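You operate a simulated robot arm through the tools that you are given. There is no shell and no other tool.

Carry out the task below with a simulated robot arm. There is one attempt and no reset: what you move stays moved.

TASK
Drain the murky water, refill the basin to the blue band and wash the black brush in it.
Fine: leave the red lever on CLOSED and put the brush back. Where these are worked on the way, their far stop is far enough and under half their travel is too little: red lever.

Only the result counts: the job must be done as asked and must still hold three seconds after the hand-in. Knocking over, shifting, dropping, spilling or breaking anything else fails it.

THE ROBOT
A 7-joint arm with a two-finger parallel gripper, fixed in place. Base frame: the origin is at the foot of the arm, x ahead of it, y to its left, z up; the work surface is at about z = 800. Readings come in mm, rad, newtons and seconds.
Its first joint turns from -2.897 to 2.897 rad. Payload 4.4 kg.
The TCP is the grasp point between the finger pads, 23 mm short of the fingertips. In the tool frame z runs along the fingers and y along their closing line. The gripper opens to 94 mm. The fingers are 38 mm wide and 10 mm thick; the gripper's body (54 by 96 mm) begins 39 mm behind the TCP.
Orientation is that of the tool frame in the base frame, as a unit quaternion [w, x, y, z]. With the fingers straight down and closing along the base's y, the tool's x points along the base's -x, its y along +y and its z along -z.

THE INTERFACE
- The arm moves only by the tool send_rows. Its argument "moves" is a list that holds one entry, the list of rows, each a list of 7 numbers: the gripper command, from -1 (fully open) to 1 (shut), values between in proportion, then the shift along the tool's x, y, z in m, then the turn, a rotation vector about the tool's x, y, z in rad. In form: [[[grip, tx, ty, tz, rx, ry, rz], ...]]. A call has 1 to 20 rows; each row shifts and turns the commanded pose from where the row before left it, along the tool's axes as they then stand. Rows are played at 5 a second. More than 50 mm and 0.15 rad between two rows, or a gripper value outside its range, and nothing of the call is played. Where a pose cannot be reached the arm comes as near as it can. A force on the tool above 80 N (or 10 N above the force at the start of the call, whichever is more), or a blocked arm, ends the call early, and 0.2 s more pass. Each finger travels about 72 mm/s and halts on what it meets, pressing with about 23 N; the grip force reading is that of the motor and also rises with nothing between the fingers. The clock runs only during rows and for 0.2 s after the last one: add rows that do not move to give the fingers time. It gives the time, the measured TCP pose, the force on the tool (base axes), the opening and the grip force at its end, in the units of the frame above (readings bear some noise), with the torque about the TCP (base axes, N m) and any sound that the robot's microphone picked up.
- Cameras (640 x 400 px; columns grow to the right, rows downward): "scene" is fixed at [224, 506.8, 1595.3]; the picture's right is [-0.48, -0.88, 0.00], its down [-0.48, 0.26, -0.84] and it looks along [0.73, -0.40, -0.55] (base axes); focal length 329 px, centre (320, 200). "wrist" rides on the gripper at [86, 16, -74] in the tool frame; the picture's right is [-0.18, 0.98, 0.00], its down [-0.58, -0.11, -0.81] and it looks along [-0.79, -0.15, 0.59] (tool axes); focal length 243 px, centre (320, 200). There is no depth. A picture from a camera that has moved, and an enlarged one, comes with that camera's place and axes in the base frame and with its lens. The place of the scene camera against the robot may be out by one fixed shift of up to 18 mm in any direction.
- snapshot(camera): a new picture of that camera. No time passes.
- inspect(camera, box): a new picture of the part [left, top, right, bottom] of that camera's present view, enlarged. No time passes.
- job_done(): hands the job in; it is judged then, once.

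Places have to be worked out from the pictures, the camera data and where the tool is seen. Open the gripper and draw the arm clear of the work before you hand the job in, unless the task says otherwise.

The tools are called after "Emit:" by a JSON object that holds its "op" and its "data". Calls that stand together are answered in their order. send_rows: Moves the arm, as the interface text tells. Its arguments: {"type":"object","properties":{"moves":{"type":"array"}},"required":["moves"]} The other tools are called the same way: snapshot (camera) takes a picture; inspect (camera, box) takes an enlarged picture of a part of a camera's view; job_done () hands the job in.

At the start:

```text
time_s: 0.0
eef_pos: [721.5, 230.7, 1343.3]
orientation: [0.0, 0.0, 1.0, 0.0]
wrist_force: [-0.3, 0.4, 0.5]
moment: [0.0, 0.03, -0.01]
width: 94.1
gripper_force: 0.2
```

scene: 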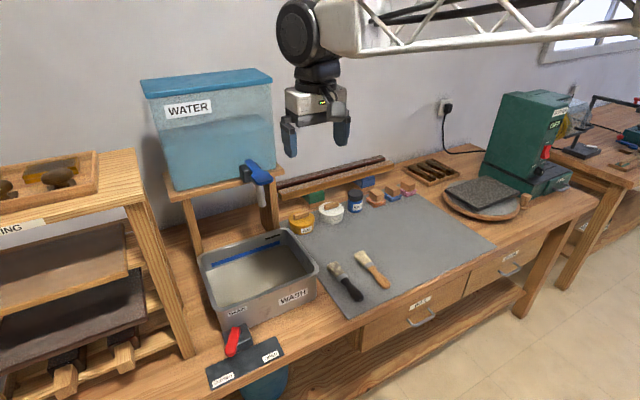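
wrist: 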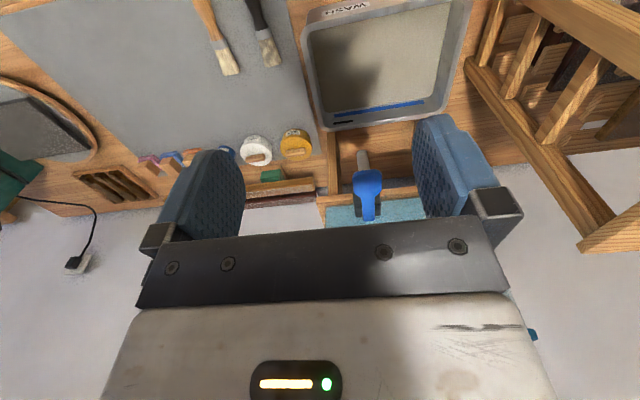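

I start by looking closely at the basin, the levers, the tap and the brushes before moving anything.

Emit:
{"op": "inspect", "data": {"camera": "scene", "box": [180, 300, 300, 400]}}

Emit:
{"op": "inspect", "data": {"camera": "scene", "box": [190, 220, 330, 330]}}

Emit:
{"op": "inspect", "data": {"camera": "scene", "box": [140, 60, 300, 240]}}

Emit:
{"op": "inspect", "data": {"camera": "scene", "box": [310, 220, 430, 320]}}

Emit:
{"op": "inspect", "data": {"camera": "wrist", "box": [180, 0, 480, 220]}}

```text
4.00 times, centred on (240, 350) of scene
camera zoom: at [224.0, 506.8, 1595.3], right [-0.48, -0.88, 0.0], down [-0.48, 0.26, -0.84], along [0.73, -0.4, -0.55], focal length 1318 px, centre (640, -400)
```

zoom: 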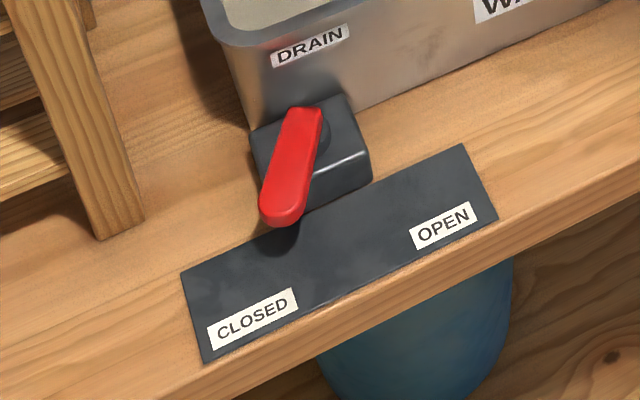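

```text
3.64 times, centred on (260, 275) of scene
camera zoom: at [224.0, 506.8, 1595.3], right [-0.48, -0.88, 0.0], down [-0.48, 0.26, -0.84], along [0.73, -0.4, -0.55], focal length 1198 px, centre (538, -73)
```

zoom: 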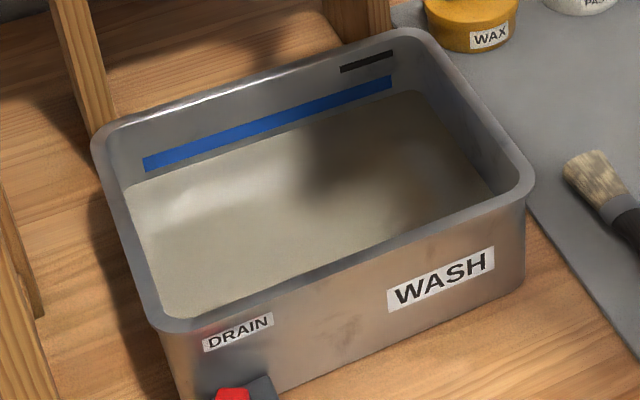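

```text
2.22 times, centred on (220, 150) of scene
camera zoom: at [224.0, 506.8, 1595.3], right [-0.48, -0.88, 0.0], down [-0.48, 0.26, -0.84], along [0.73, -0.4, -0.55], focal length 732 px, centre (542, 311)
```

zoom: 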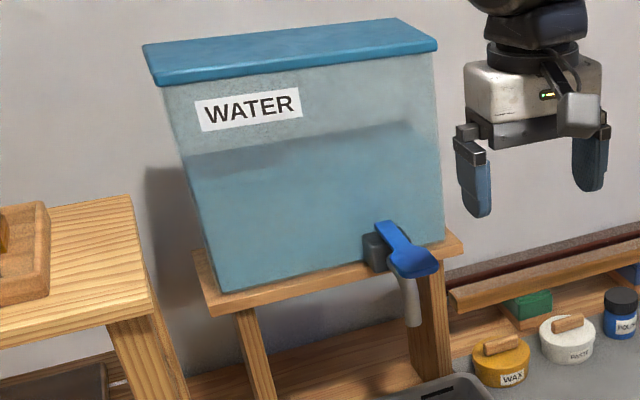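

```text
4.00 times, centred on (370, 270) of scene
camera zoom: at [224.0, 506.8, 1595.3], right [-0.48, -0.88, 0.0], down [-0.48, 0.26, -0.84], along [0.73, -0.4, -0.55], focal length 1318 px, centre (120, -80)
```

zoom: 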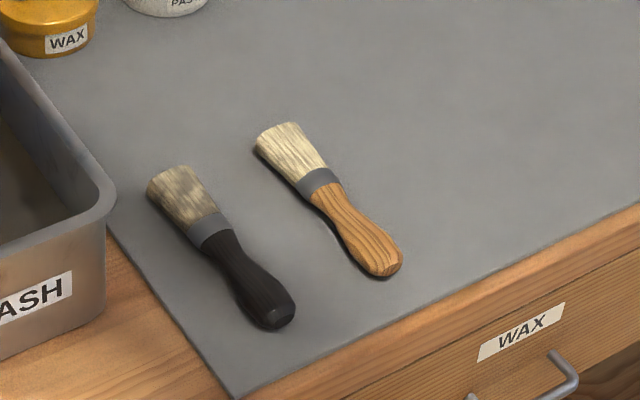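

```text
1.82 times, centred on (330, 110) of wrist
camera zoom: at [635.9, 247.6, 1418.6], right [0.18, 0.98, 0.0], down [0.58, -0.11, 0.81], along [0.79, -0.15, -0.59], focal length 441 px, centre (302, 364)
```

zoom: 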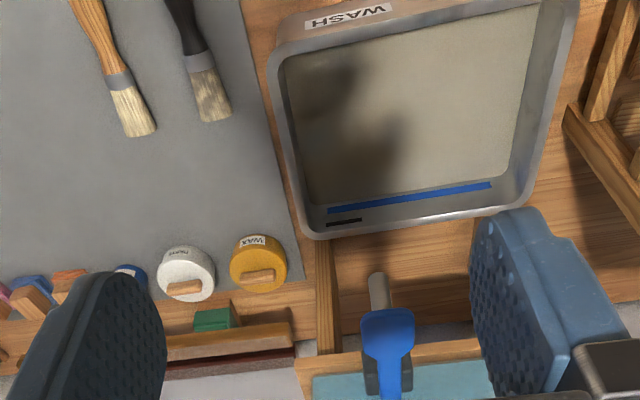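

The basin has murky water just below the blue band. The drain lever is at its front left, the tap with its blue handle is on the tank behind, and the black brush is on the mat. I move the arm back and left to get clear wrist views for triangulation.

Emit:
{"op": "send_rows", "data": {"moves": [[[-1, 0.0276, 0.0212, 0.0179, 0, 0, 0], [-1, 0.0276, 0.0212, 0.0179, 0, 0, 0], [-1, 0.0276, 0.0212, 0.0179, 0, 0, 0], [-1, 0.0276, 0.0212, 0.0179, 0, 0, 0], [-1, 0.0276, 0.0212, 0.0179, 0, 0, 0], [-1, 0.0276, 0.0212, 0.0179, 0, 0, 0], [-1, 0.0276, 0.0212, 0.0179, 0, 0, 0], [-1, 0.0276, 0.0212, 0.0179, 0, 0, 0], [-1, 0, 0, 0, 0, 0, 0]]]}}

Emit:
{"op": "snapshot", "data": {"camera": "wrist"}}

Emit:
{"op": "snapshot", "data": {"camera": "scene"}}

```text
time_s: 2.0
eef_pos: [501.7, 399.4, 1202.1]
orientation: [0.0, 0.0, 1.0, 0.0]
wrist_force: [-0.5, 0.8, 1.0]
moment: [0.0, 0.01, 0.01]
width: 94.0
gripper_force: 0.0
```

```text
taken
camera wrist: at [415.0, 416.1, 1276.1], right [0.18, 0.98, 0.0], down [0.58, -0.11, 0.81], along [0.79, -0.15, -0.59], focal length 243 px, centre (320, 200)
```

wrist: 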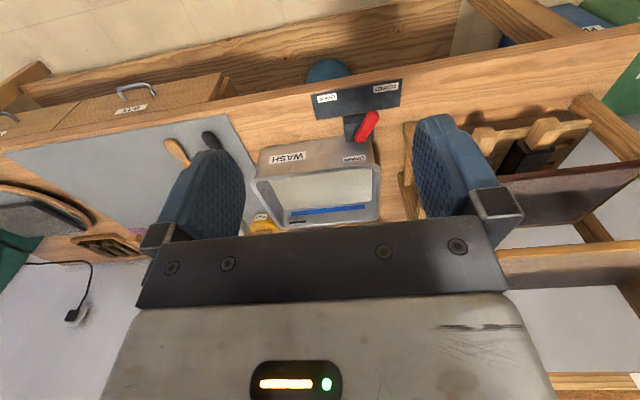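

```text
taken
```

scene: 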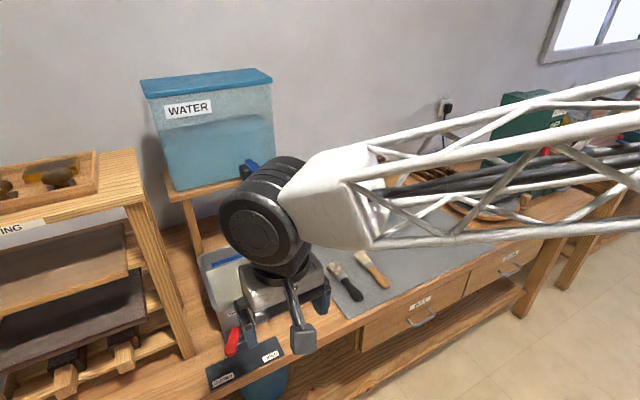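

The lever, basin and brushes are all visible from here. I enlarge parts of the wrist view to take accurate pixel positions.

Emit:
{"op": "inspect", "data": {"camera": "wrist", "box": [300, 60, 420, 150]}}

Emit:
{"op": "inspect", "data": {"camera": "wrist", "box": [240, 120, 400, 240]}}

Emit:
{"op": "inspect", "data": {"camera": "wrist", "box": [140, 90, 280, 190]}}

```text
4.44 times, centred on (360, 105) of wrist
camera zoom: at [415.0, 416.1, 1276.1], right [0.18, 0.98, 0.0], down [0.58, -0.11, 0.81], along [0.79, -0.15, -0.59], focal length 1078 px, centre (142, 622)
```

zoom: 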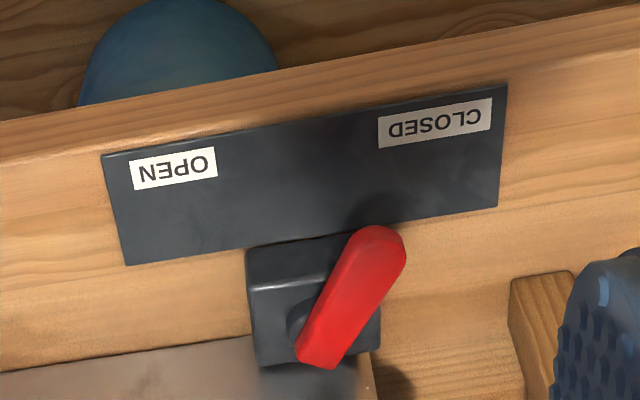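

```text
3.33 times, centred on (320, 180) of wrist
camera zoom: at [415.0, 416.1, 1276.1], right [0.18, 0.98, 0.0], down [0.58, -0.11, 0.81], along [0.79, -0.15, -0.59], focal length 809 px, centre (320, 267)
```

zoom: 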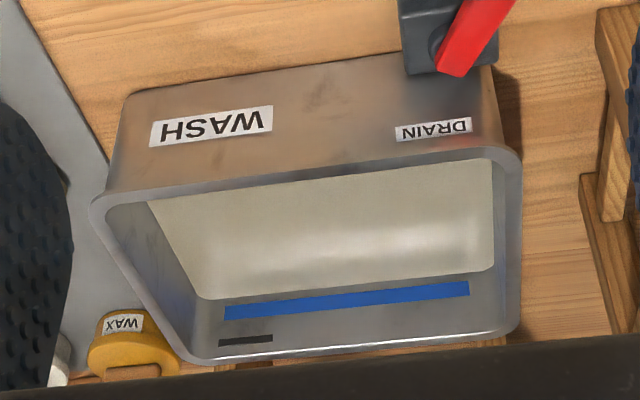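

```text
4.00 times, centred on (210, 140) of wrist
camera zoom: at [415.0, 416.1, 1276.1], right [0.18, 0.98, 0.0], down [0.58, -0.11, 0.81], along [0.79, -0.15, -0.59], focal length 970 px, centre (760, 440)
```

zoom: 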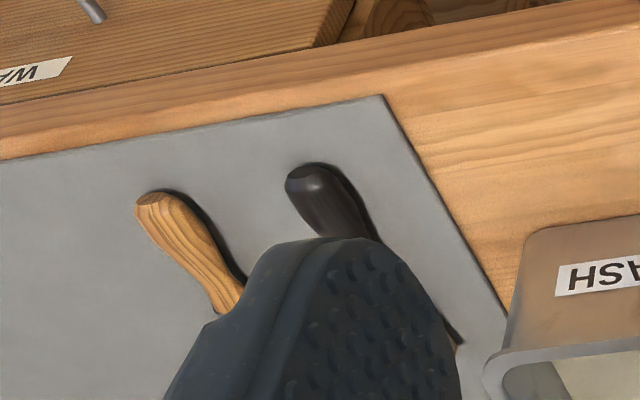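

The drain plate spans x 683–743 and y 347–530, and the lever pivots around (770, 439). The basin spans about x 784–994 and y 194–471. I go lower to see the lever from a shallower angle and triangulate its height.

Emit:
{"op": "send_rows", "data": {"moves": [[[-1, -0.0064, 0.0067, 0.04, 0, 0, 0], [-1, -0.0064, 0.0067, 0.04, 0, 0, 0], [-1, -0.0064, 0.0067, 0.04, 0, 0, 0], [-1, -0.0064, 0.0067, 0.04, 0, 0, 0], [-1, -0.0064, 0.0067, 0.04, 0, 0, 0], [-1, -0.0064, 0.0067, 0.04, 0, 0, 0], [-1, 0, 0, 0, 0, 0, 0]]]}}

Emit:
{"op": "snapshot", "data": {"camera": "wrist"}}

Emit:
{"op": "inspect", "data": {"camera": "scene", "box": [220, 130, 300, 240]}}

```text
time_s: 3.6
eef_pos: [542.8, 441.5, 962.3]
orientation: [0.0, 0.0, 1.0, 0.0]
wrist_force: [-0.6, -0.2, 0.0]
moment: [-0.04, 0.0, 0.0]
width: 93.9
gripper_force: 0.2
```

```text
taken
camera wrist: at [455.9, 458.3, 1036.9], right [0.18, 0.98, 0.0], down [0.58, -0.11, 0.81], along [0.79, -0.15, -0.59], focal length 243 px, centre (320, 200)
```

wrist: 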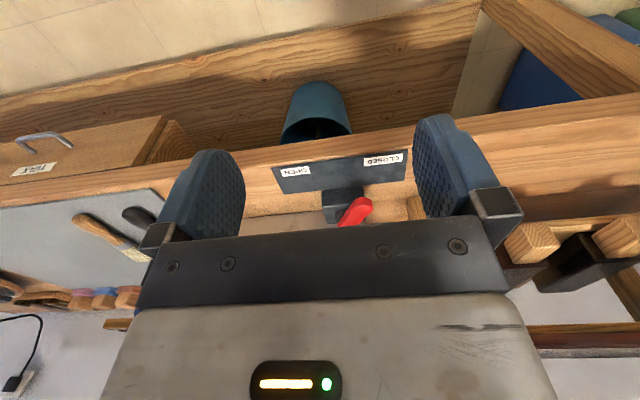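

```text
3.64 times, centred on (260, 185) of scene
camera zoom: at [224.0, 506.8, 1595.3], right [-0.48, -0.88, 0.0], down [-0.48, 0.26, -0.84], along [0.73, -0.4, -0.55], focal length 1198 px, centre (538, 254)
```

zoom: 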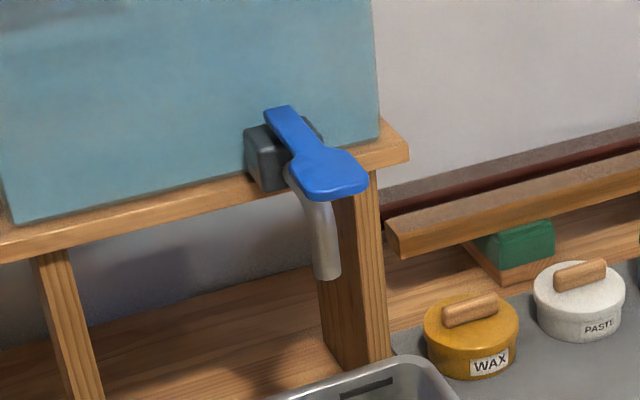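

The tap has a wide blue paddle over the spout. I enlarge the lever in this low wrist view.

Emit:
{"op": "inspect", "data": {"camera": "wrist", "box": [270, 140, 410, 230]}}

Emit:
{"op": "inspect", "data": {"camera": "scene", "box": [200, 310, 290, 390]}}

```text
4.44 times, centred on (340, 185) of wrist
camera zoom: at [455.9, 458.3, 1036.9], right [0.18, 0.98, 0.0], down [0.58, -0.11, 0.81], along [0.79, -0.15, -0.59], focal length 1078 px, centre (231, 267)
```

zoom: 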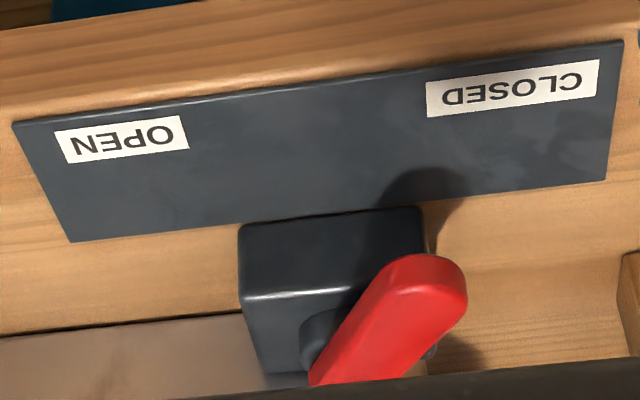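

```text
5.00 times, centred on (245, 350) of scene
camera zoom: at [224.0, 506.8, 1595.3], right [-0.48, -0.88, 0.0], down [-0.48, 0.26, -0.84], along [0.73, -0.4, -0.55], focal length 1647 px, centre (695, -550)
```

zoom: 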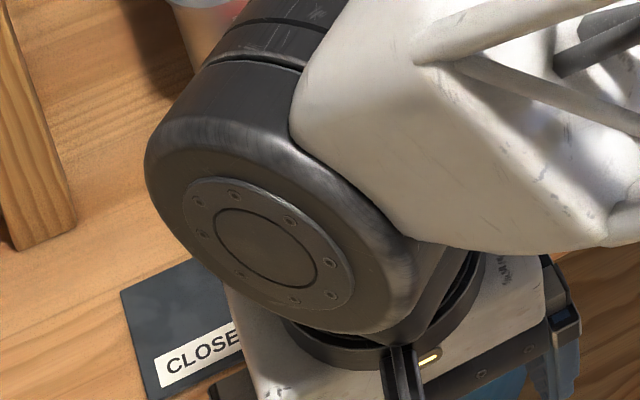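

The lever tip is at about (713, 468), with z from 847 to 860, and the pivot is near (770, 438). The block top is at z 834. I move above the tip with the fingers about 70 mm open, to straddle it.

Emit:
{"op": "send_rows", "data": {"moves": [[[-0.49, -0.035, 0.0051, 0.0075, 0, 0, 0], [-0.49, -0.035, 0.0051, 0.0075, 0, 0, 0], [-0.49, -0.035, 0.0051, 0.0075, 0, 0, 0], [-0.49, -0.035, 0.0051, 0.0075, 0, 0, 0], [-0.49, -0.035, 0.0051, 0.0075, 0, 0, 0], [-0.49, 0, 0, 0, 0, 0, 0], [-0.49, 0, 0, 0, 0, 0, 0]]]}}

Emit:
{"op": "snapshot", "data": {"camera": "wrist"}}

Emit:
{"op": "snapshot", "data": {"camera": "scene"}}

```text
time_s: 5.2
eef_pos: [714.9, 468.3, 923.7]
orientation: [0.0, -0.001, 1.0, 0.0]
wrist_force: [0.4, -0.1, 0.2]
moment: [0.01, 0.02, 0.02]
width: 70.0
gripper_force: 0.1
```

```text
taken
camera wrist: at [628.4, 484.2, 997.5], right [0.18, 0.98, 0.0], down [0.58, -0.11, 0.81], along [0.79, -0.15, -0.59], focal length 243 px, centre (320, 200)
```

wrist: 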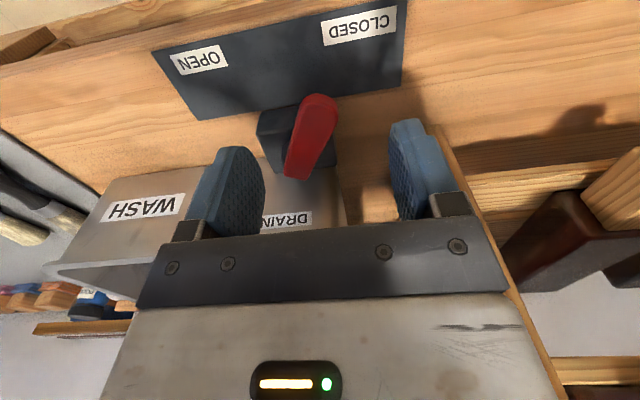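

```text
taken
```

scene: 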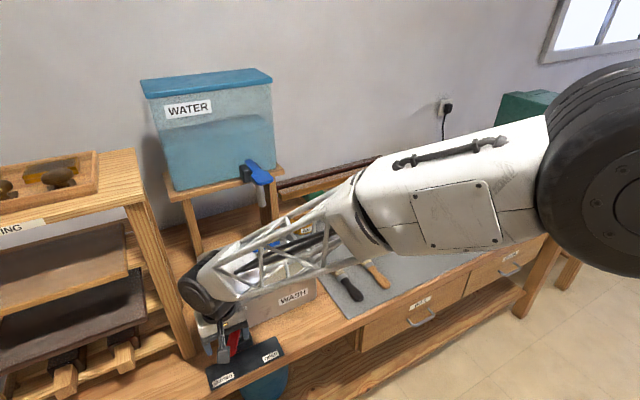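

The lever tip projects to (714, 467), as computed, and it sits between the fingers. I descend to straddle it with the fingertips just above the block top.

Emit:
{"op": "send_rows", "data": {"moves": [[[-0.49, -0.003, 0, 0.021, 0, 0, 0], [-0.49, 0, 0, 0.021, 0, 0, 0], [-0.49, 0, 0, 0.02, 0, 0, 0], [-0.49, 0, 0, 0, 0, 0, 0]]]}}

Emit:
{"op": "snapshot", "data": {"camera": "wrist"}}

```text
time_s: 6.2
eef_pos: [717.0, 466.6, 860.2]
orientation: [-0.001, 0.0, 1.0, 0.0]
wrist_force: [0.1, -0.4, 0.2]
moment: [-0.03, 0.0, 0.0]
width: 69.8
gripper_force: 0.0
```

```text
taken
camera wrist: at [631.1, 482.6, 934.8], right [0.18, 0.98, 0.0], down [0.58, -0.11, 0.81], along [0.79, -0.15, -0.59], focal length 243 px, centre (320, 200)
```

wrist: 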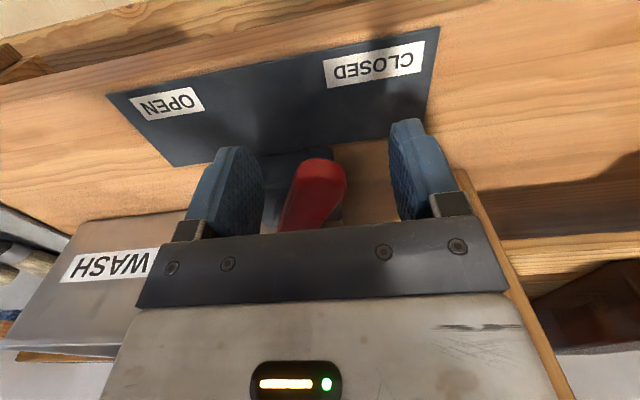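

The lever is between the fingers. I push it toward OPEN, along -y, in small steps.

Emit:
{"op": "send_rows", "data": {"moves": [[[-0.49, 0, -0.01, 0, 0, 0, 0], [-0.49, 0, -0.01, 0, 0, 0, 0], [-0.49, 0, -0.01, 0, 0, 0, 0], [-0.49, 0, -0.008, 0, 0, 0, 0], [-0.49, 0, -0.008, 0, 0, 0, 0], [-0.49, 0, 0, 0, 0, 0, 0]]]}}

Emit:
{"op": "snapshot", "data": {"camera": "wrist"}}

```text
time_s: 7.6
eef_pos: [718.3, 420.6, 861.1]
orientation: [-0.001, 0.001, 1.0, 0.0]
wrist_force: [-0.2, 0.4, -0.5]
moment: [-0.01, 0.0, -0.01]
width: 70.3
gripper_force: 0.2
```

```text
taken
camera wrist: at [631.0, 436.5, 935.6], right [0.18, 0.98, 0.0], down [0.58, -0.11, 0.81], along [0.79, -0.15, -0.59], focal length 243 px, centre (320, 200)
```

wrist: 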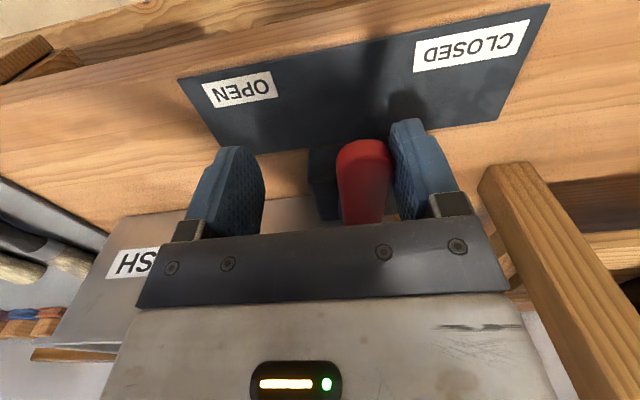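

The lever is swinging and shows almost no resistance. I keep pushing toward the far OPEN stop and watch the force.

Emit:
{"op": "send_rows", "data": {"moves": [[[-0.49, 0, -0.008, 0, 0, 0, 0], [-0.49, 0, -0.008, 0, 0, 0, 0], [-0.49, 0, -0.008, 0, 0, 0, 0], [-0.49, 0, 0, 0, 0, 0, 0]]]}}

Emit:
{"op": "snapshot", "data": {"camera": "wrist"}}

```text
time_s: 8.6
eef_pos: [720.2, 395.9, 859.9]
orientation: [0.001, 0.0, 1.0, -0.001]
wrist_force: [-1.3, 2.5, 1.9]
moment: [0.07, -0.01, 0.12]
width: 71.0
gripper_force: 1.6
```

```text
taken
camera wrist: at [631.6, 412.9, 935.6], right [0.18, 0.98, 0.0], down [0.58, -0.11, 0.81], along [0.79, -0.15, -0.59], focal length 243 px, centre (320, 200)
```

wrist: 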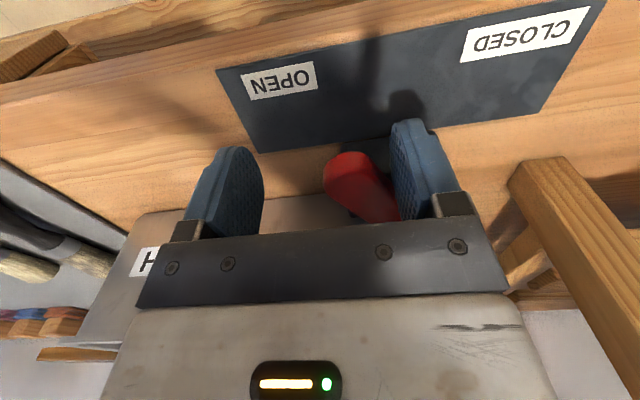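

The lever now points toward OPEN and the force is small. I push a little further to find the stop.

Emit:
{"op": "send_rows", "data": {"moves": [[[-0.49, 0, -0.004, 0, 0, 0, 0], [-0.49, 0, -0.004, 0, 0, 0, 0], [-0.49, 0, 0, 0, 0, 0, 0]]]}}

Emit:
{"op": "snapshot", "data": {"camera": "wrist"}}

```text
time_s: 9.4
eef_pos: [718.5, 389.1, 860.5]
orientation: [0.0, -0.001, 1.0, 0.0]
wrist_force: [-8.4, 31.6, 0.0]
moment: [0.34, -0.24, 0.92]
width: 84.3
gripper_force: 16.3
```

```text
taken
camera wrist: at [631.3, 405.6, 935.6], right [0.18, 0.98, 0.0], down [0.58, -0.11, 0.81], along [0.79, -0.15, -0.59], focal length 243 px, centre (320, 200)
```

wrist: 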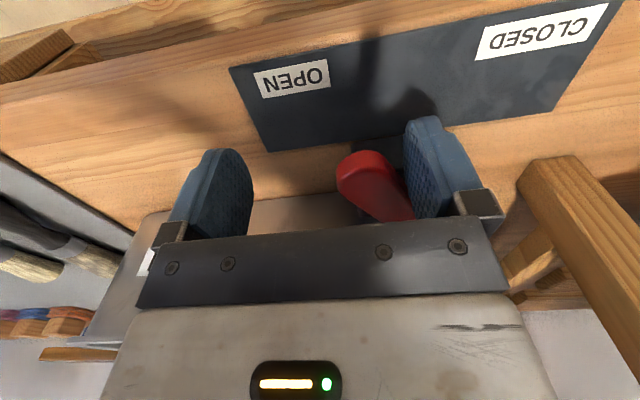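

The force jumped to 31 N and the finger was pushed back, so the lever is at the OPEN stop. I back off 10 mm, lift clear, and look at the basin.

Emit:
{"op": "send_rows", "data": {"moves": [[[-0.49, 0, 0.01, 0, 0, 0, 0], [-0.49, 0, 0, -0.03, 0, 0, 0], [-0.49, 0, 0, -0.04, 0, 0, 0], [-0.49, 0, 0, -0.04, 0, 0, 0], [-0.49, 0, 0, -0.04, 0, 0, 0], [-0.49, 0.03, 0, -0.03, 0, 0, 0], [-0.49, 0.03, 0, -0.03, 0, 0, 0], [-0.49, 0.03, 0, -0.03, 0, 0, 0], [-0.49, 0.03, 0, -0.03, 0, 0, 0], [-0.49, 0, 0, 0, 0, 0, 0]]]}}

Emit:
{"op": "snapshot", "data": {"camera": "wrist"}}

Emit:
{"op": "snapshot", "data": {"camera": "scene"}}

```text
time_s: 11.6
eef_pos: [600.6, 398.1, 1133.2]
orientation: [0.001, 0.0, 1.0, 0.0]
wrist_force: [0.3, 0.4, 0.5]
moment: [0.01, 0.02, 0.01]
width: 69.9
gripper_force: 0.1
```

```text
taken
camera wrist: at [513.1, 415.2, 1207.4], right [0.18, 0.98, 0.0], down [0.58, -0.11, 0.81], along [0.79, -0.15, -0.59], focal length 243 px, centre (320, 200)
```

wrist: 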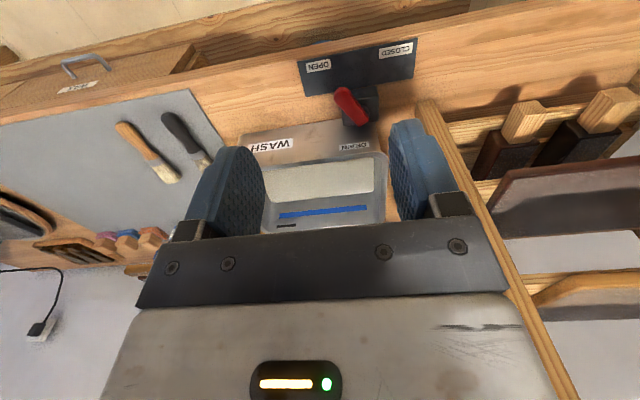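

```text
taken
```

scene: 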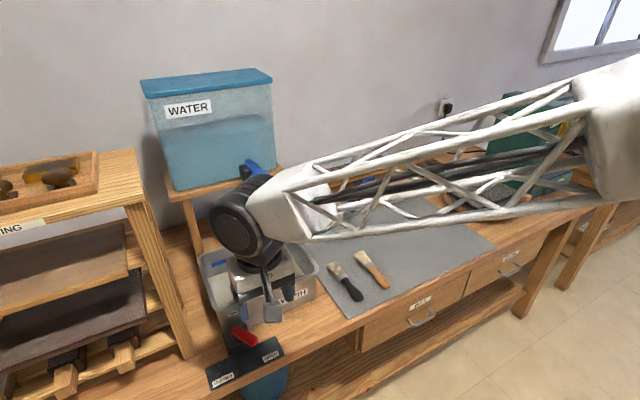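

The lever stands at OPEN and the water is draining. Meanwhile I move up to look at the tap and, from above, at the falling water level.

Emit:
{"op": "send_rows", "data": {"moves": [[[-0.49, -0.0233, -0.0113, -0.0328, 0, 0, 0], [-0.49, -0.0233, -0.0113, -0.0328, 0, 0, 0], [-0.49, -0.0233, -0.0113, -0.0328, 0, 0, 0], [-0.49, -0.0233, -0.0113, -0.0328, 0, 0, 0], [-0.49, -0.0233, -0.0113, -0.0328, 0, 0, 0], [-0.49, -0.0233, -0.0113, -0.0328, 0, 0, 0], [-0.49, 0, 0, 0, 0, 0, 0]]]}}

Emit:
{"op": "snapshot", "data": {"camera": "wrist"}}

Emit:
{"op": "snapshot", "data": {"camera": "scene"}}

```text
time_s: 13.2
eef_pos: [739.3, 331.4, 1327.9]
orientation: [-0.001, 0.0, 1.0, 0.0]
wrist_force: [0.4, -0.5, -0.3]
moment: [0.02, 0.0, -0.01]
width: 70.0
gripper_force: 0.1
```

```text
taken
camera wrist: at [652.2, 346.9, 1402.5], right [0.18, 0.98, 0.0], down [0.58, -0.11, 0.81], along [0.79, -0.15, -0.59], focal length 243 px, centre (320, 200)
```

wrist: 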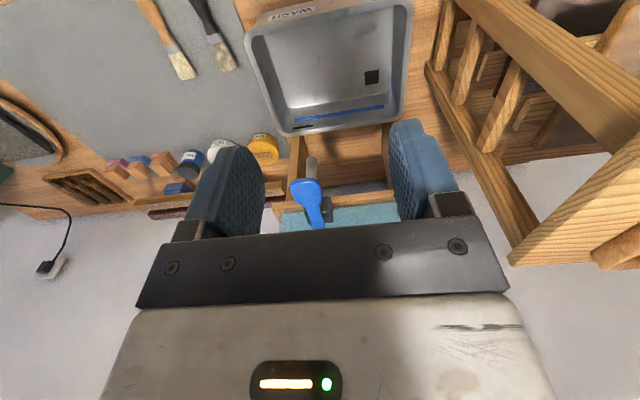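

```text
taken
```

scene: 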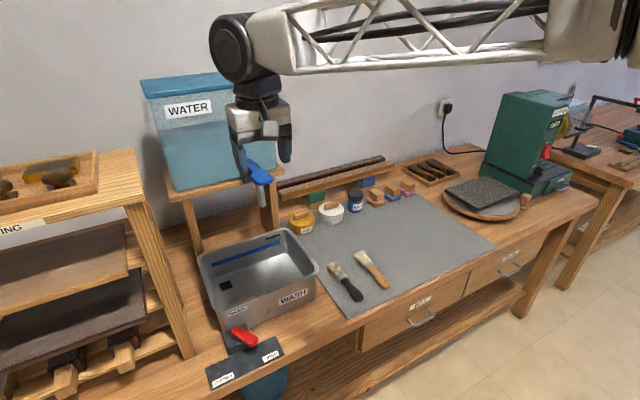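

The basin seems to have emptied already. I check closely that no murky water remains, and look at the tap.

Emit:
{"op": "inspect", "data": {"camera": "wrist", "box": [235, 0, 425, 140]}}

Emit:
{"op": "inspect", "data": {"camera": "scene", "box": [190, 220, 330, 380]}}

Emit:
{"op": "inspect", "data": {"camera": "wrist", "box": [260, 120, 400, 240]}}

```text
2.86 times, centred on (330, 70) of wrist
camera zoom: at [652.2, 346.9, 1402.5], right [0.18, 0.98, 0.0], down [0.58, -0.11, 0.81], along [0.79, -0.15, -0.59], focal length 693 px, centre (291, 571)
```

zoom: 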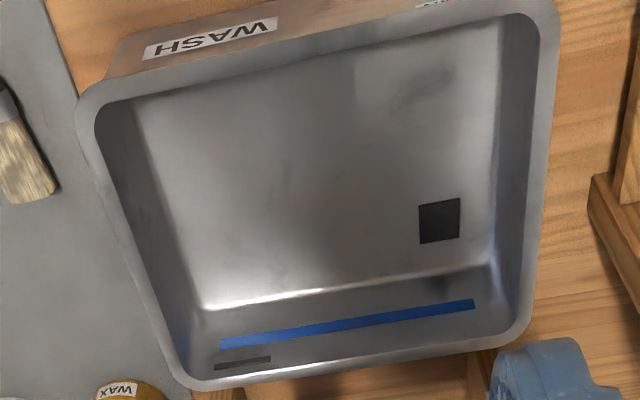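

```text
2.50 times, centred on (260, 300) of scene
camera zoom: at [224.0, 506.8, 1595.3], right [-0.48, -0.88, 0.0], down [-0.48, 0.26, -0.84], along [0.73, -0.4, -0.55], focal length 823 px, centre (470, -50)
```

zoom: 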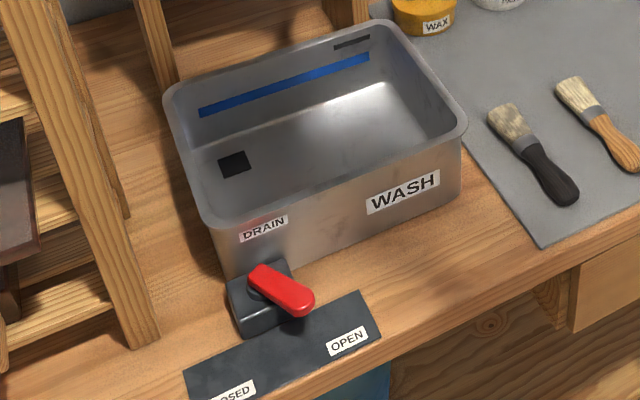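

```text
3.33 times, centred on (330, 180) of wrist
camera zoom: at [652.2, 346.9, 1402.5], right [0.18, 0.98, 0.0], down [0.58, -0.11, 0.81], along [0.79, -0.15, -0.59], focal length 809 px, centre (287, 267)
```

zoom: 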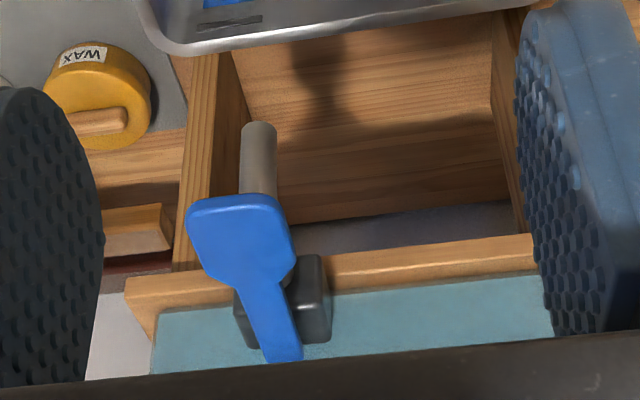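

The basin is empty and its drain hole shows on the floor. Now I enlarge the tap as far as possible to understand how the blue handle works.

Emit:
{"op": "inspect", "data": {"camera": "wrist", "box": [290, 145, 350, 235]}}

Emit:
{"op": "inspect", "data": {"camera": "scene", "box": [235, 140, 285, 215]}}

```text
4.44 times, centred on (320, 190) of wrist
camera zoom: at [652.2, 346.9, 1402.5], right [0.18, 0.98, 0.0], down [0.58, -0.11, 0.81], along [0.79, -0.15, -0.59], focal length 1078 px, centre (320, 244)
```

zoom: 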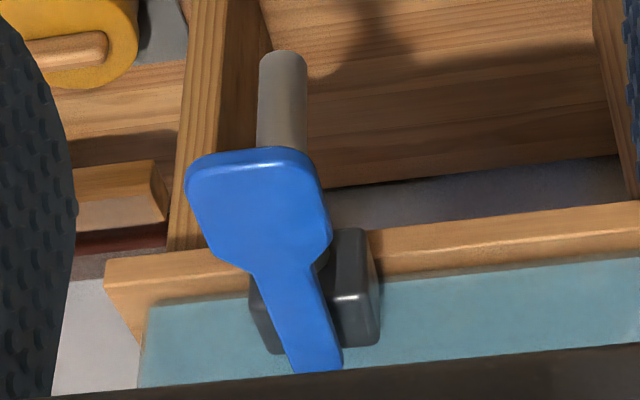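

```text
5.33 times, centred on (260, 178) of scene
camera zoom: at [224.0, 506.8, 1595.3], right [-0.48, -0.88, 0.0], down [-0.48, 0.26, -0.84], along [0.73, -0.4, -0.55], focal length 1757 px, centre (640, 320)
```

zoom: 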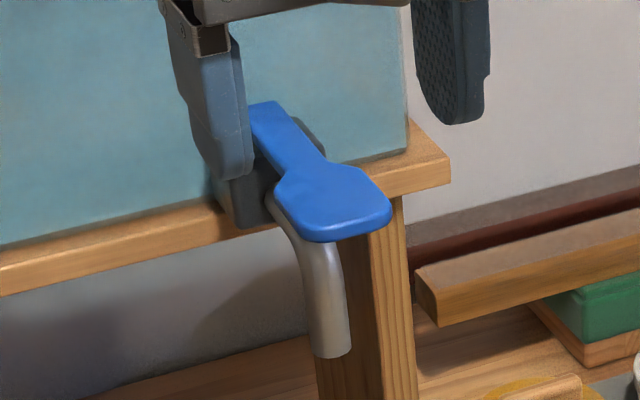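

The tap handle slopes down from its back end at about (997, 280, 1200) to the paddle lip at about (930, 268, 1156). The spout outlet is at about (981, 269, 1050), over the basin. Before filling I close the drain, so I go back above the red lever, which now points to OPEN.

Emit:
{"op": "send_rows", "data": {"moves": [[[-0.49, 0.0021, 0.0077, 0.0403, 0, 0, 0], [-0.49, 0.0021, 0.0077, 0.0403, 0, 0, 0], [-0.49, 0.0021, 0.0077, 0.0403, 0, 0, 0], [-0.49, 0.0021, 0.0077, 0.0403, 0, 0, 0], [-0.49, 0.0021, 0.0077, 0.0403, 0, 0, 0], [-0.49, 0.0021, 0.0077, 0.0403, 0, 0, 0], [-0.49, 0.0021, 0.0077, 0.0403, 0, 0, 0], [-0.49, 0.0021, 0.0077, 0.0403, 0, 0, 0], [-0.49, 0.0021, 0.0077, 0.0403, 0, 0, 0], [-0.49, 0.0021, 0.0077, 0.0403, 0, 0, 0], [-0.49, 0, 0, 0, 0, 0, 0]]]}}

Emit:
{"op": "snapshot", "data": {"camera": "wrist"}}

```text
time_s: 15.6
eef_pos: [717.8, 408.6, 925.3]
orientation: [0.0, 0.001, 1.0, 0.0]
wrist_force: [0.6, 0.3, 0.8]
moment: [0.01, -0.01, 0.01]
width: 70.2
gripper_force: 0.1
```

```text
taken
camera wrist: at [630.9, 425.3, 999.8], right [0.18, 0.98, 0.0], down [0.58, -0.11, 0.81], along [0.79, -0.15, -0.59], focal length 243 px, centre (320, 200)
```

wrist: 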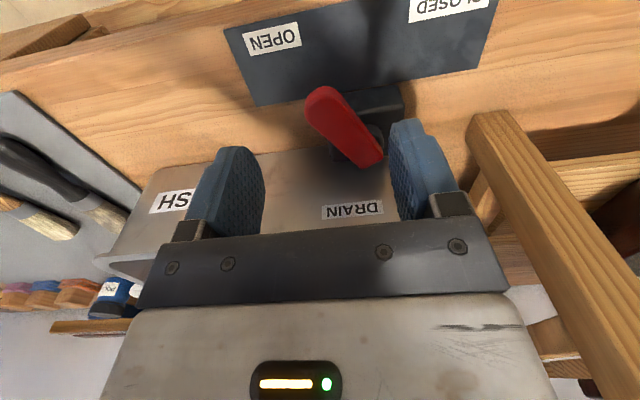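

The lever tip is at about (713, 410), so it is centred between the fingers. I descend and push it back toward CLOSED, along +y.

Emit:
{"op": "send_rows", "data": {"moves": [[[-0.49, 0, 0, 0.022, 0, 0, 0], [-0.49, 0, 0, 0.021, 0, 0, 0], [-0.49, 0, 0, 0.021, 0, 0, 0], [-0.49, 0, 0, 0, 0, 0, 0], [-0.49, 0, 0.01, 0, 0, 0, 0], [-0.49, 0, 0.01, 0, 0, 0, 0], [-0.49, 0, 0.01, 0, 0, 0, 0], [-0.49, 0, 0.01, 0, 0, 0, 0], [-0.49, 0, 0.01, 0, 0, 0, 0], [-0.49, 0, 0.01, 0, 0, 0, 0], [-0.49, 0, 0.008, 0, 0, 0, 0], [-0.49, 0, 0, 0, 0, 0, 0]]]}}

Emit:
{"op": "snapshot", "data": {"camera": "wrist"}}

```text
time_s: 18.2
eef_pos: [717.1, 476.8, 861.5]
orientation: [0.0, 0.0, 1.0, 0.0]
wrist_force: [0.3, -0.4, 0.1]
moment: [0.01, 0.02, -0.01]
width: 70.0
gripper_force: 0.0
```

```text
taken
camera wrist: at [630.6, 492.7, 935.7], right [0.18, 0.98, 0.0], down [0.58, -0.11, 0.81], along [0.79, -0.15, -0.59], focal length 243 px, centre (320, 200)
```

wrist: 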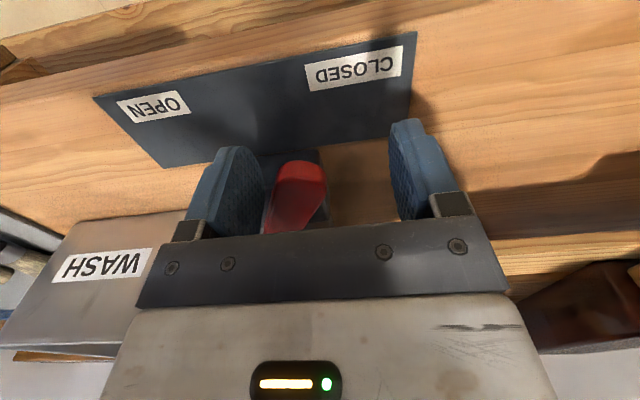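

Now at y 476.8 with no stop felt yet. I keep pushing in small steps until the CLOSED stop.

Emit:
{"op": "send_rows", "data": {"moves": [[[-0.49, 0, 0.005, 0, 0, 0, 0], [-0.49, 0, 0.004, 0, 0, 0, 0], [-0.49, 0, 0, 0, 0, 0, 0]]]}}

```text
time_s: 19.0
eef_pos: [716.6, 483.4, 861.3]
orientation: [0.0, 0.0, 1.0, 0.0]
wrist_force: [-1.2, -20.9, 2.6]
moment: [-0.21, 0.04, -0.47]
width: 79.1
gripper_force: 10.0
```

The force is 21 N against the stop, so the lever is at the CLOSED stop. I back off, lift clear, and check.

Emit:
{"op": "send_rows", "data": {"moves": [[[-0.49, 0, -0.012, 0, 0, 0, 0], [-0.49, 0, 0, -0.03, 0, 0, 0], [-0.49, 0, 0, -0.04, 0, 0, 0], [-0.49, 0, 0, -0.04, 0, 0, 0], [-0.49, 0, -0.02, -0.04, 0, 0, 0], [-0.49, 0.01, -0.02, -0.04, 0, 0, 0], [-0.49, 0, -0.02, -0.04, 0, 0, 0], [-0.49, 0, -0.02, -0.04, 0, 0, 0], [-0.49, 0, -0.02, -0.04, 0, 0, 0], [-0.49, 0, -0.02, -0.04, 0, 0, 0], [-0.49, 0, -0.02, -0.04, 0, 0, 0], [-0.49, 0, -0.02, -0.04, 0, 0, 0], [-0.49, 0, 0, 0, 0, 0, 0]]]}}

Emit:
{"op": "snapshot", "data": {"camera": "wrist"}}

Emit:
{"op": "snapshot", "data": {"camera": "scene"}}

```text
time_s: 21.8
eef_pos: [708.4, 311.9, 1292.1]
orientation: [0.0, -0.001, 1.0, 0.0]
wrist_force: [-0.7, 0.2, -0.6]
moment: [-0.03, 0.01, -0.01]
width: 70.0
gripper_force: 0.1
```

```text
taken
camera wrist: at [620.9, 327.9, 1366.4], right [0.18, 0.98, 0.0], down [0.58, -0.11, 0.81], along [0.79, -0.15, -0.59], focal length 243 px, centre (320, 200)
```

wrist: 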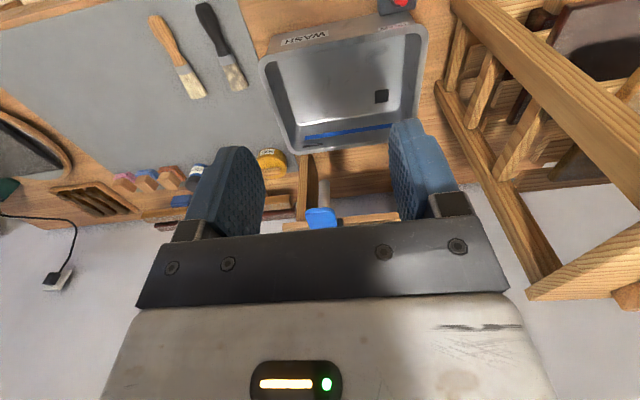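

```text
taken
```

scene: 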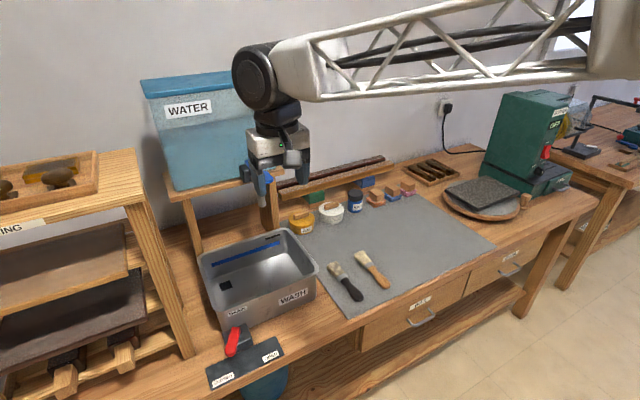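

The lever is back exactly on CLOSED and the basin is empty. Next is the tap. I close the fingers and move above the blue paddle's lip at about (930, 268), staying above the handle.

Emit:
{"op": "send_rows", "data": {"moves": [[[1, -0.037, -0.0073, 0.0053, 0, 0, 0], [1, -0.037, -0.0073, 0.0053, 0, 0, 0], [1, -0.037, -0.0073, 0.0053, 0, 0, 0], [1, -0.037, -0.0073, 0.0053, 0, 0, 0], [1, -0.037, -0.0073, 0.0053, 0, 0, 0], [1, -0.037, -0.0073, 0.0053, 0, 0, 0], [1, 0, 0, 0, 0, 0, 0], [1, 0, 0, 0, 0, 0, 0]]]}}

Emit:
{"op": "snapshot", "data": {"camera": "wrist"}}

Emit:
{"op": "inspect", "data": {"camera": "scene", "box": [190, 80, 350, 240]}}

```text
time_s: 23.6
eef_pos: [929.1, 266.6, 1260.0]
orientation: [0.0, 0.0, 1.0, -0.001]
wrist_force: [0.9, 0.1, 1.0]
moment: [0.0, 0.0, -0.01]
width: 0.0
gripper_force: 23.6
```

```text
taken
camera wrist: at [842.4, 283.7, 1334.7], right [0.18, 0.98, 0.0], down [0.58, -0.11, 0.81], along [0.79, -0.15, -0.59], focal length 243 px, centre (320, 200)
```

wrist: 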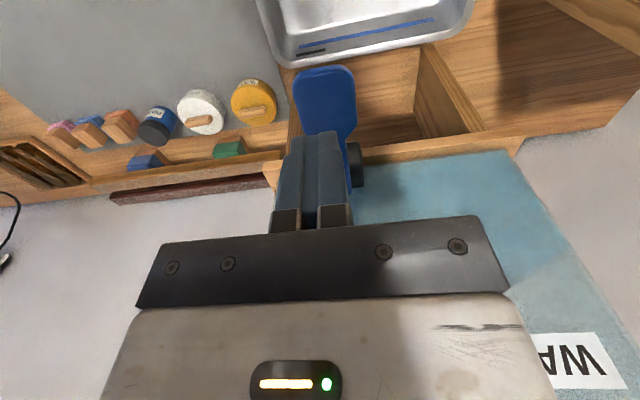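

```text
2.50 times, centred on (270, 160) of scene
camera zoom: at [224.0, 506.8, 1595.3], right [-0.48, -0.88, 0.0], down [-0.48, 0.26, -0.84], along [0.73, -0.4, -0.55], focal length 823 px, centre (445, 300)
```

zoom: 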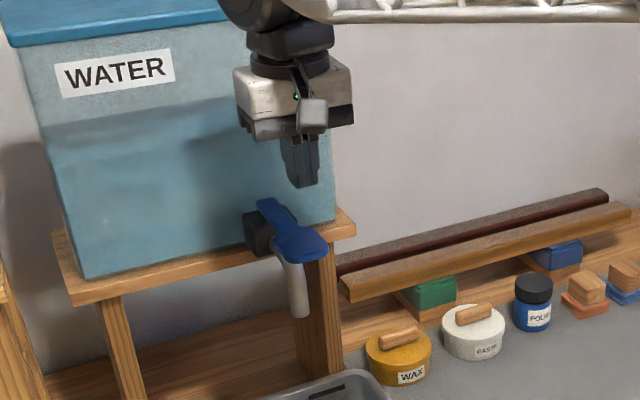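

The fingers are directly above the paddle, which spans x 927–960, is centred on y≈271, and has its lip at z≈1160. I come down just above the lip and then press gently in small steps.

Emit:
{"op": "send_rows", "data": {"moves": [[[1, 0.011, 0.004, 0.02, 0, 0, 0], [1, 0, 0, 0.02, 0, 0, 0], [1, 0, 0, 0.018, 0, 0, 0], [1, 0, 0, 0.004, 0, 0, 0], [1, 0, 0, 0.004, 0, 0, 0], [1, 0, 0, 0, 0, 0, 0]]]}}

Emit:
{"op": "inspect", "data": {"camera": "scene", "box": [220, 120, 320, 220]}}

Emit:
{"op": "snapshot", "data": {"camera": "wrist"}}

```text
time_s: 25.0
eef_pos: [918.4, 272.7, 1193.6]
orientation: [0.001, -0.001, 1.0, 0.0]
wrist_force: [-0.8, -0.5, 0.0]
moment: [0.0, 0.0, 0.01]
width: 0.0
gripper_force: 22.9
```

```text
4.00 times, centred on (270, 170) of scene
camera zoom: at [224.0, 506.8, 1595.3], right [-0.48, -0.88, 0.0], down [-0.48, 0.26, -0.84], along [0.73, -0.4, -0.55], focal length 1318 px, centre (520, 320)
```

zoom: 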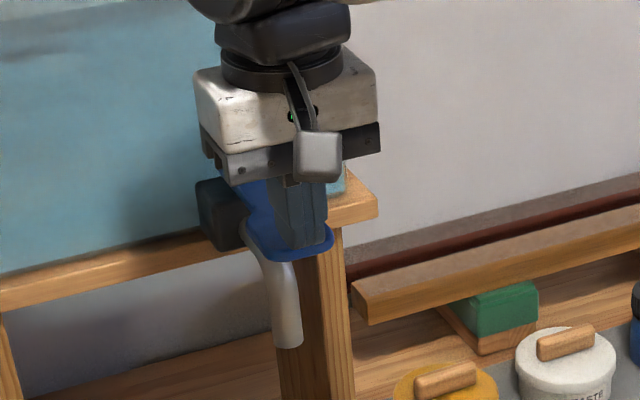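

```text
taken
camera wrist: at [831.5, 288.8, 1267.3], right [0.18, 0.98, 0.0], down [0.58, -0.11, 0.81], along [0.79, -0.15, -0.59], focal length 243 px, centre (320, 200)
```

wrist: 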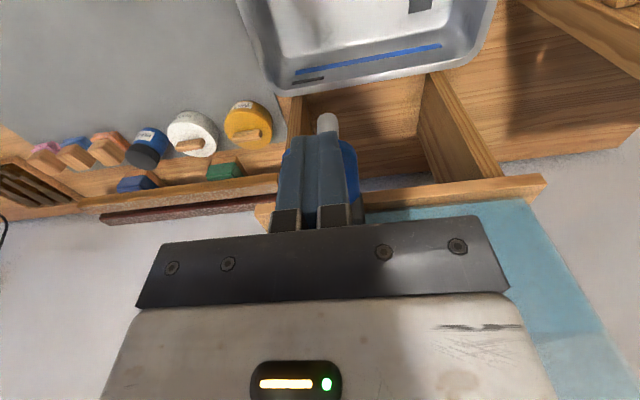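

There is no contact yet with the fingertips at z≈1171, just over the lip. I press down in 4 mm steps.

Emit:
{"op": "send_rows", "data": {"moves": [[[1, 0, 0, 0.004, 0, 0, 0], [1, 0, 0, 0.004, 0, 0, 0], [1, 0, 0, 0, 0, 0, 0]]]}}

Emit:
{"op": "inspect", "data": {"camera": "scene", "box": [190, 150, 330, 300]}}

```text
time_s: 25.8
eef_pos: [917.5, 271.6, 1183.5]
orientation: [0.0, 0.001, 1.0, 0.0]
wrist_force: [-0.2, 0.2, 1.2]
moment: [-0.04, -0.04, 0.01]
width: 0.3
gripper_force: 22.8
```

```text
2.67 times, centred on (260, 225) of scene
camera zoom: at [224.0, 506.8, 1595.3], right [-0.48, -0.88, 0.0], down [-0.48, 0.26, -0.84], along [0.73, -0.4, -0.55], focal length 878 px, centre (480, 133)
```

zoom: 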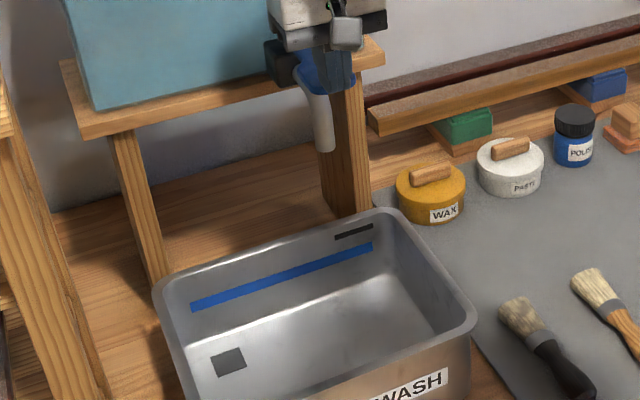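

A slight contact, about 1 N. I press further and watch the force and the water.

Emit:
{"op": "send_rows", "data": {"moves": [[[1, 0, 0, 0.003, 0, 0, 0], [1, 0, 0, 0.003, 0, 0, 0], [1, 0, 0, 0, 0, 0, 0]]]}}

Emit:
{"op": "inspect", "data": {"camera": "scene", "box": [190, 150, 330, 300]}}

```text
time_s: 26.6
eef_pos: [917.2, 272.1, 1177.6]
orientation: [0.0, 0.0, 1.0, 0.0]
wrist_force: [-0.6, 0.1, 2.1]
moment: [0.0, -0.05, 0.02]
width: 0.0
gripper_force: 23.2
```

```text
2.67 times, centred on (260, 225) of scene
camera zoom: at [224.0, 506.8, 1595.3], right [-0.48, -0.88, 0.0], down [-0.48, 0.26, -0.84], along [0.73, -0.4, -0.55], focal length 878 px, centre (480, 133)
```

zoom: 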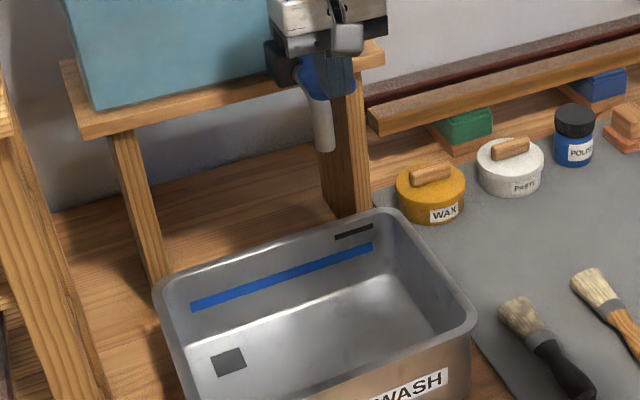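

The paddle yields downward with a soft rising force of about 2 N, so it looks like a spring-return press tap. I press a bit further.

Emit:
{"op": "send_rows", "data": {"moves": [[[1, 0, 0, 0.004, 0, 0, 0], [1, 0, 0, 0.004, 0, 0, 0], [1, 0, 0, 0, 0, 0, 0]]]}}

Emit:
{"op": "inspect", "data": {"camera": "scene", "box": [190, 150, 330, 300]}}

```text
time_s: 27.4
eef_pos: [918.3, 272.2, 1171.2]
orientation: [0.001, 0.0, 1.0, 0.0]
wrist_force: [1.0, -0.6, 0.8]
moment: [0.0, -0.04, -0.01]
width: 0.0
gripper_force: 22.4
```

```text
2.67 times, centred on (260, 225) of scene
camera zoom: at [224.0, 506.8, 1595.3], right [-0.48, -0.88, 0.0], down [-0.48, 0.26, -0.84], along [0.73, -0.4, -0.55], focal length 878 px, centre (480, 133)
```

zoom: 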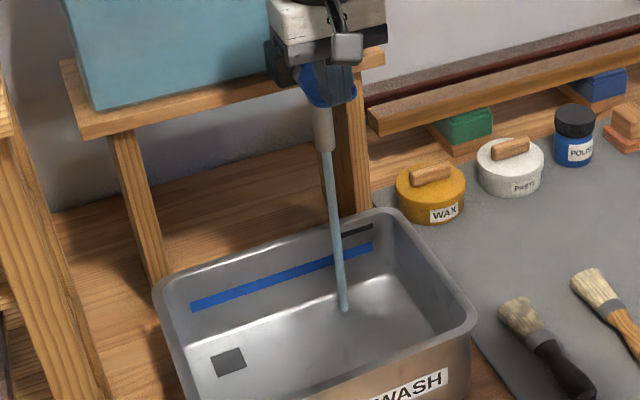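

Water is flowing into the basin. I hold here briefly and measure the fill rate.

Emit:
{"op": "send_rows", "data": {"moves": [[[1, 0, 0, 0, 0, 0, 0], [1, 0, 0, 0, 0, 0, 0], [1, 0, 0, 0, 0, 0, 0], [1, 0, 0, 0, 0, 0, 0], [1, 0, 0, 0, 0, 0, 0]]]}}

Emit:
{"op": "inspect", "data": {"camera": "scene", "box": [190, 150, 330, 300]}}

```text
time_s: 28.6
eef_pos: [917.9, 273.1, 1170.7]
orientation: [0.0, 0.0, 1.0, 0.0]
wrist_force: [-0.7, 0.5, 2.3]
moment: [0.02, 0.0, 0.01]
width: 0.0
gripper_force: 23.0
```

```text
2.67 times, centred on (260, 225) of scene
camera zoom: at [224.0, 506.8, 1595.3], right [-0.48, -0.88, 0.0], down [-0.48, 0.26, -0.84], along [0.73, -0.4, -0.55], focal length 878 px, centre (480, 133)
```

zoom: 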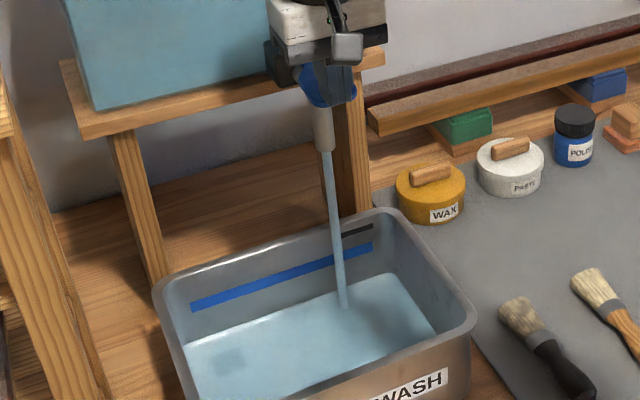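

The level has risen, but it is still well below the blue band. I hold another short time.

Emit:
{"op": "send_rows", "data": {"moves": [[[1, 0, 0, 0, 0, 0, 0], [1, 0, 0, 0, 0, 0, 0]]]}}

Emit:
{"op": "inspect", "data": {"camera": "scene", "box": [190, 220, 320, 310]}}

```text
time_s: 29.2
eef_pos: [916.3, 272.2, 1170.7]
orientation: [0.0, 0.0, 1.0, 0.0]
wrist_force: [0.4, 0.5, 1.2]
moment: [0.03, -0.06, 0.02]
width: 0.2
gripper_force: 23.2
```

```text
4.44 times, centred on (255, 265) of scene
camera zoom: at [224.0, 506.8, 1595.3], right [-0.48, -0.88, 0.0], down [-0.48, 0.26, -0.84], along [0.73, -0.4, -0.55], focal length 1464 px, centre (609, -89)
```

zoom: 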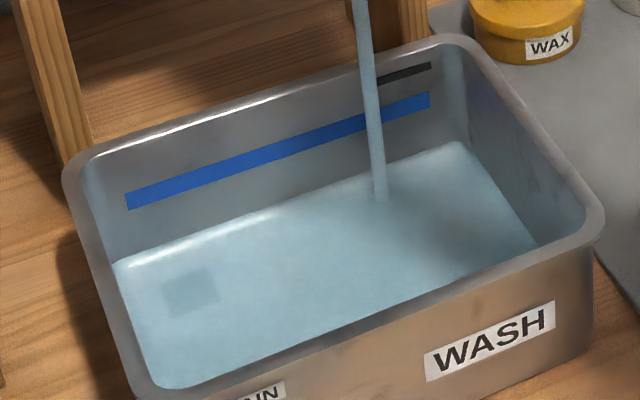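

The line sits about 50 px below the band in this zoom. I hold another 0.8 s and measure again.

Emit:
{"op": "send_rows", "data": {"moves": [[[1, 0, 0, 0, 0, 0, 0], [1, 0, 0, 0, 0, 0, 0], [1, 0, 0, 0, 0, 0, 0]]]}}

Emit:
{"op": "inspect", "data": {"camera": "scene", "box": [190, 220, 320, 310]}}

```text
time_s: 30.0
eef_pos: [917.3, 272.8, 1170.3]
orientation: [-0.001, 0.0, 1.0, 0.0]
wrist_force: [-1.3, 0.8, 1.1]
moment: [0.01, 0.0, 0.02]
width: 0.0
gripper_force: 22.8
```

```text
4.44 times, centred on (255, 265) of scene
camera zoom: at [224.0, 506.8, 1595.3], right [-0.48, -0.88, 0.0], down [-0.48, 0.26, -0.84], along [0.73, -0.4, -0.55], focal length 1464 px, centre (609, -89)
```

zoom: 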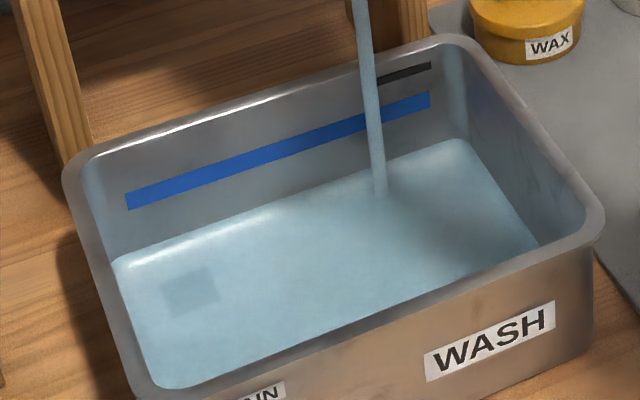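

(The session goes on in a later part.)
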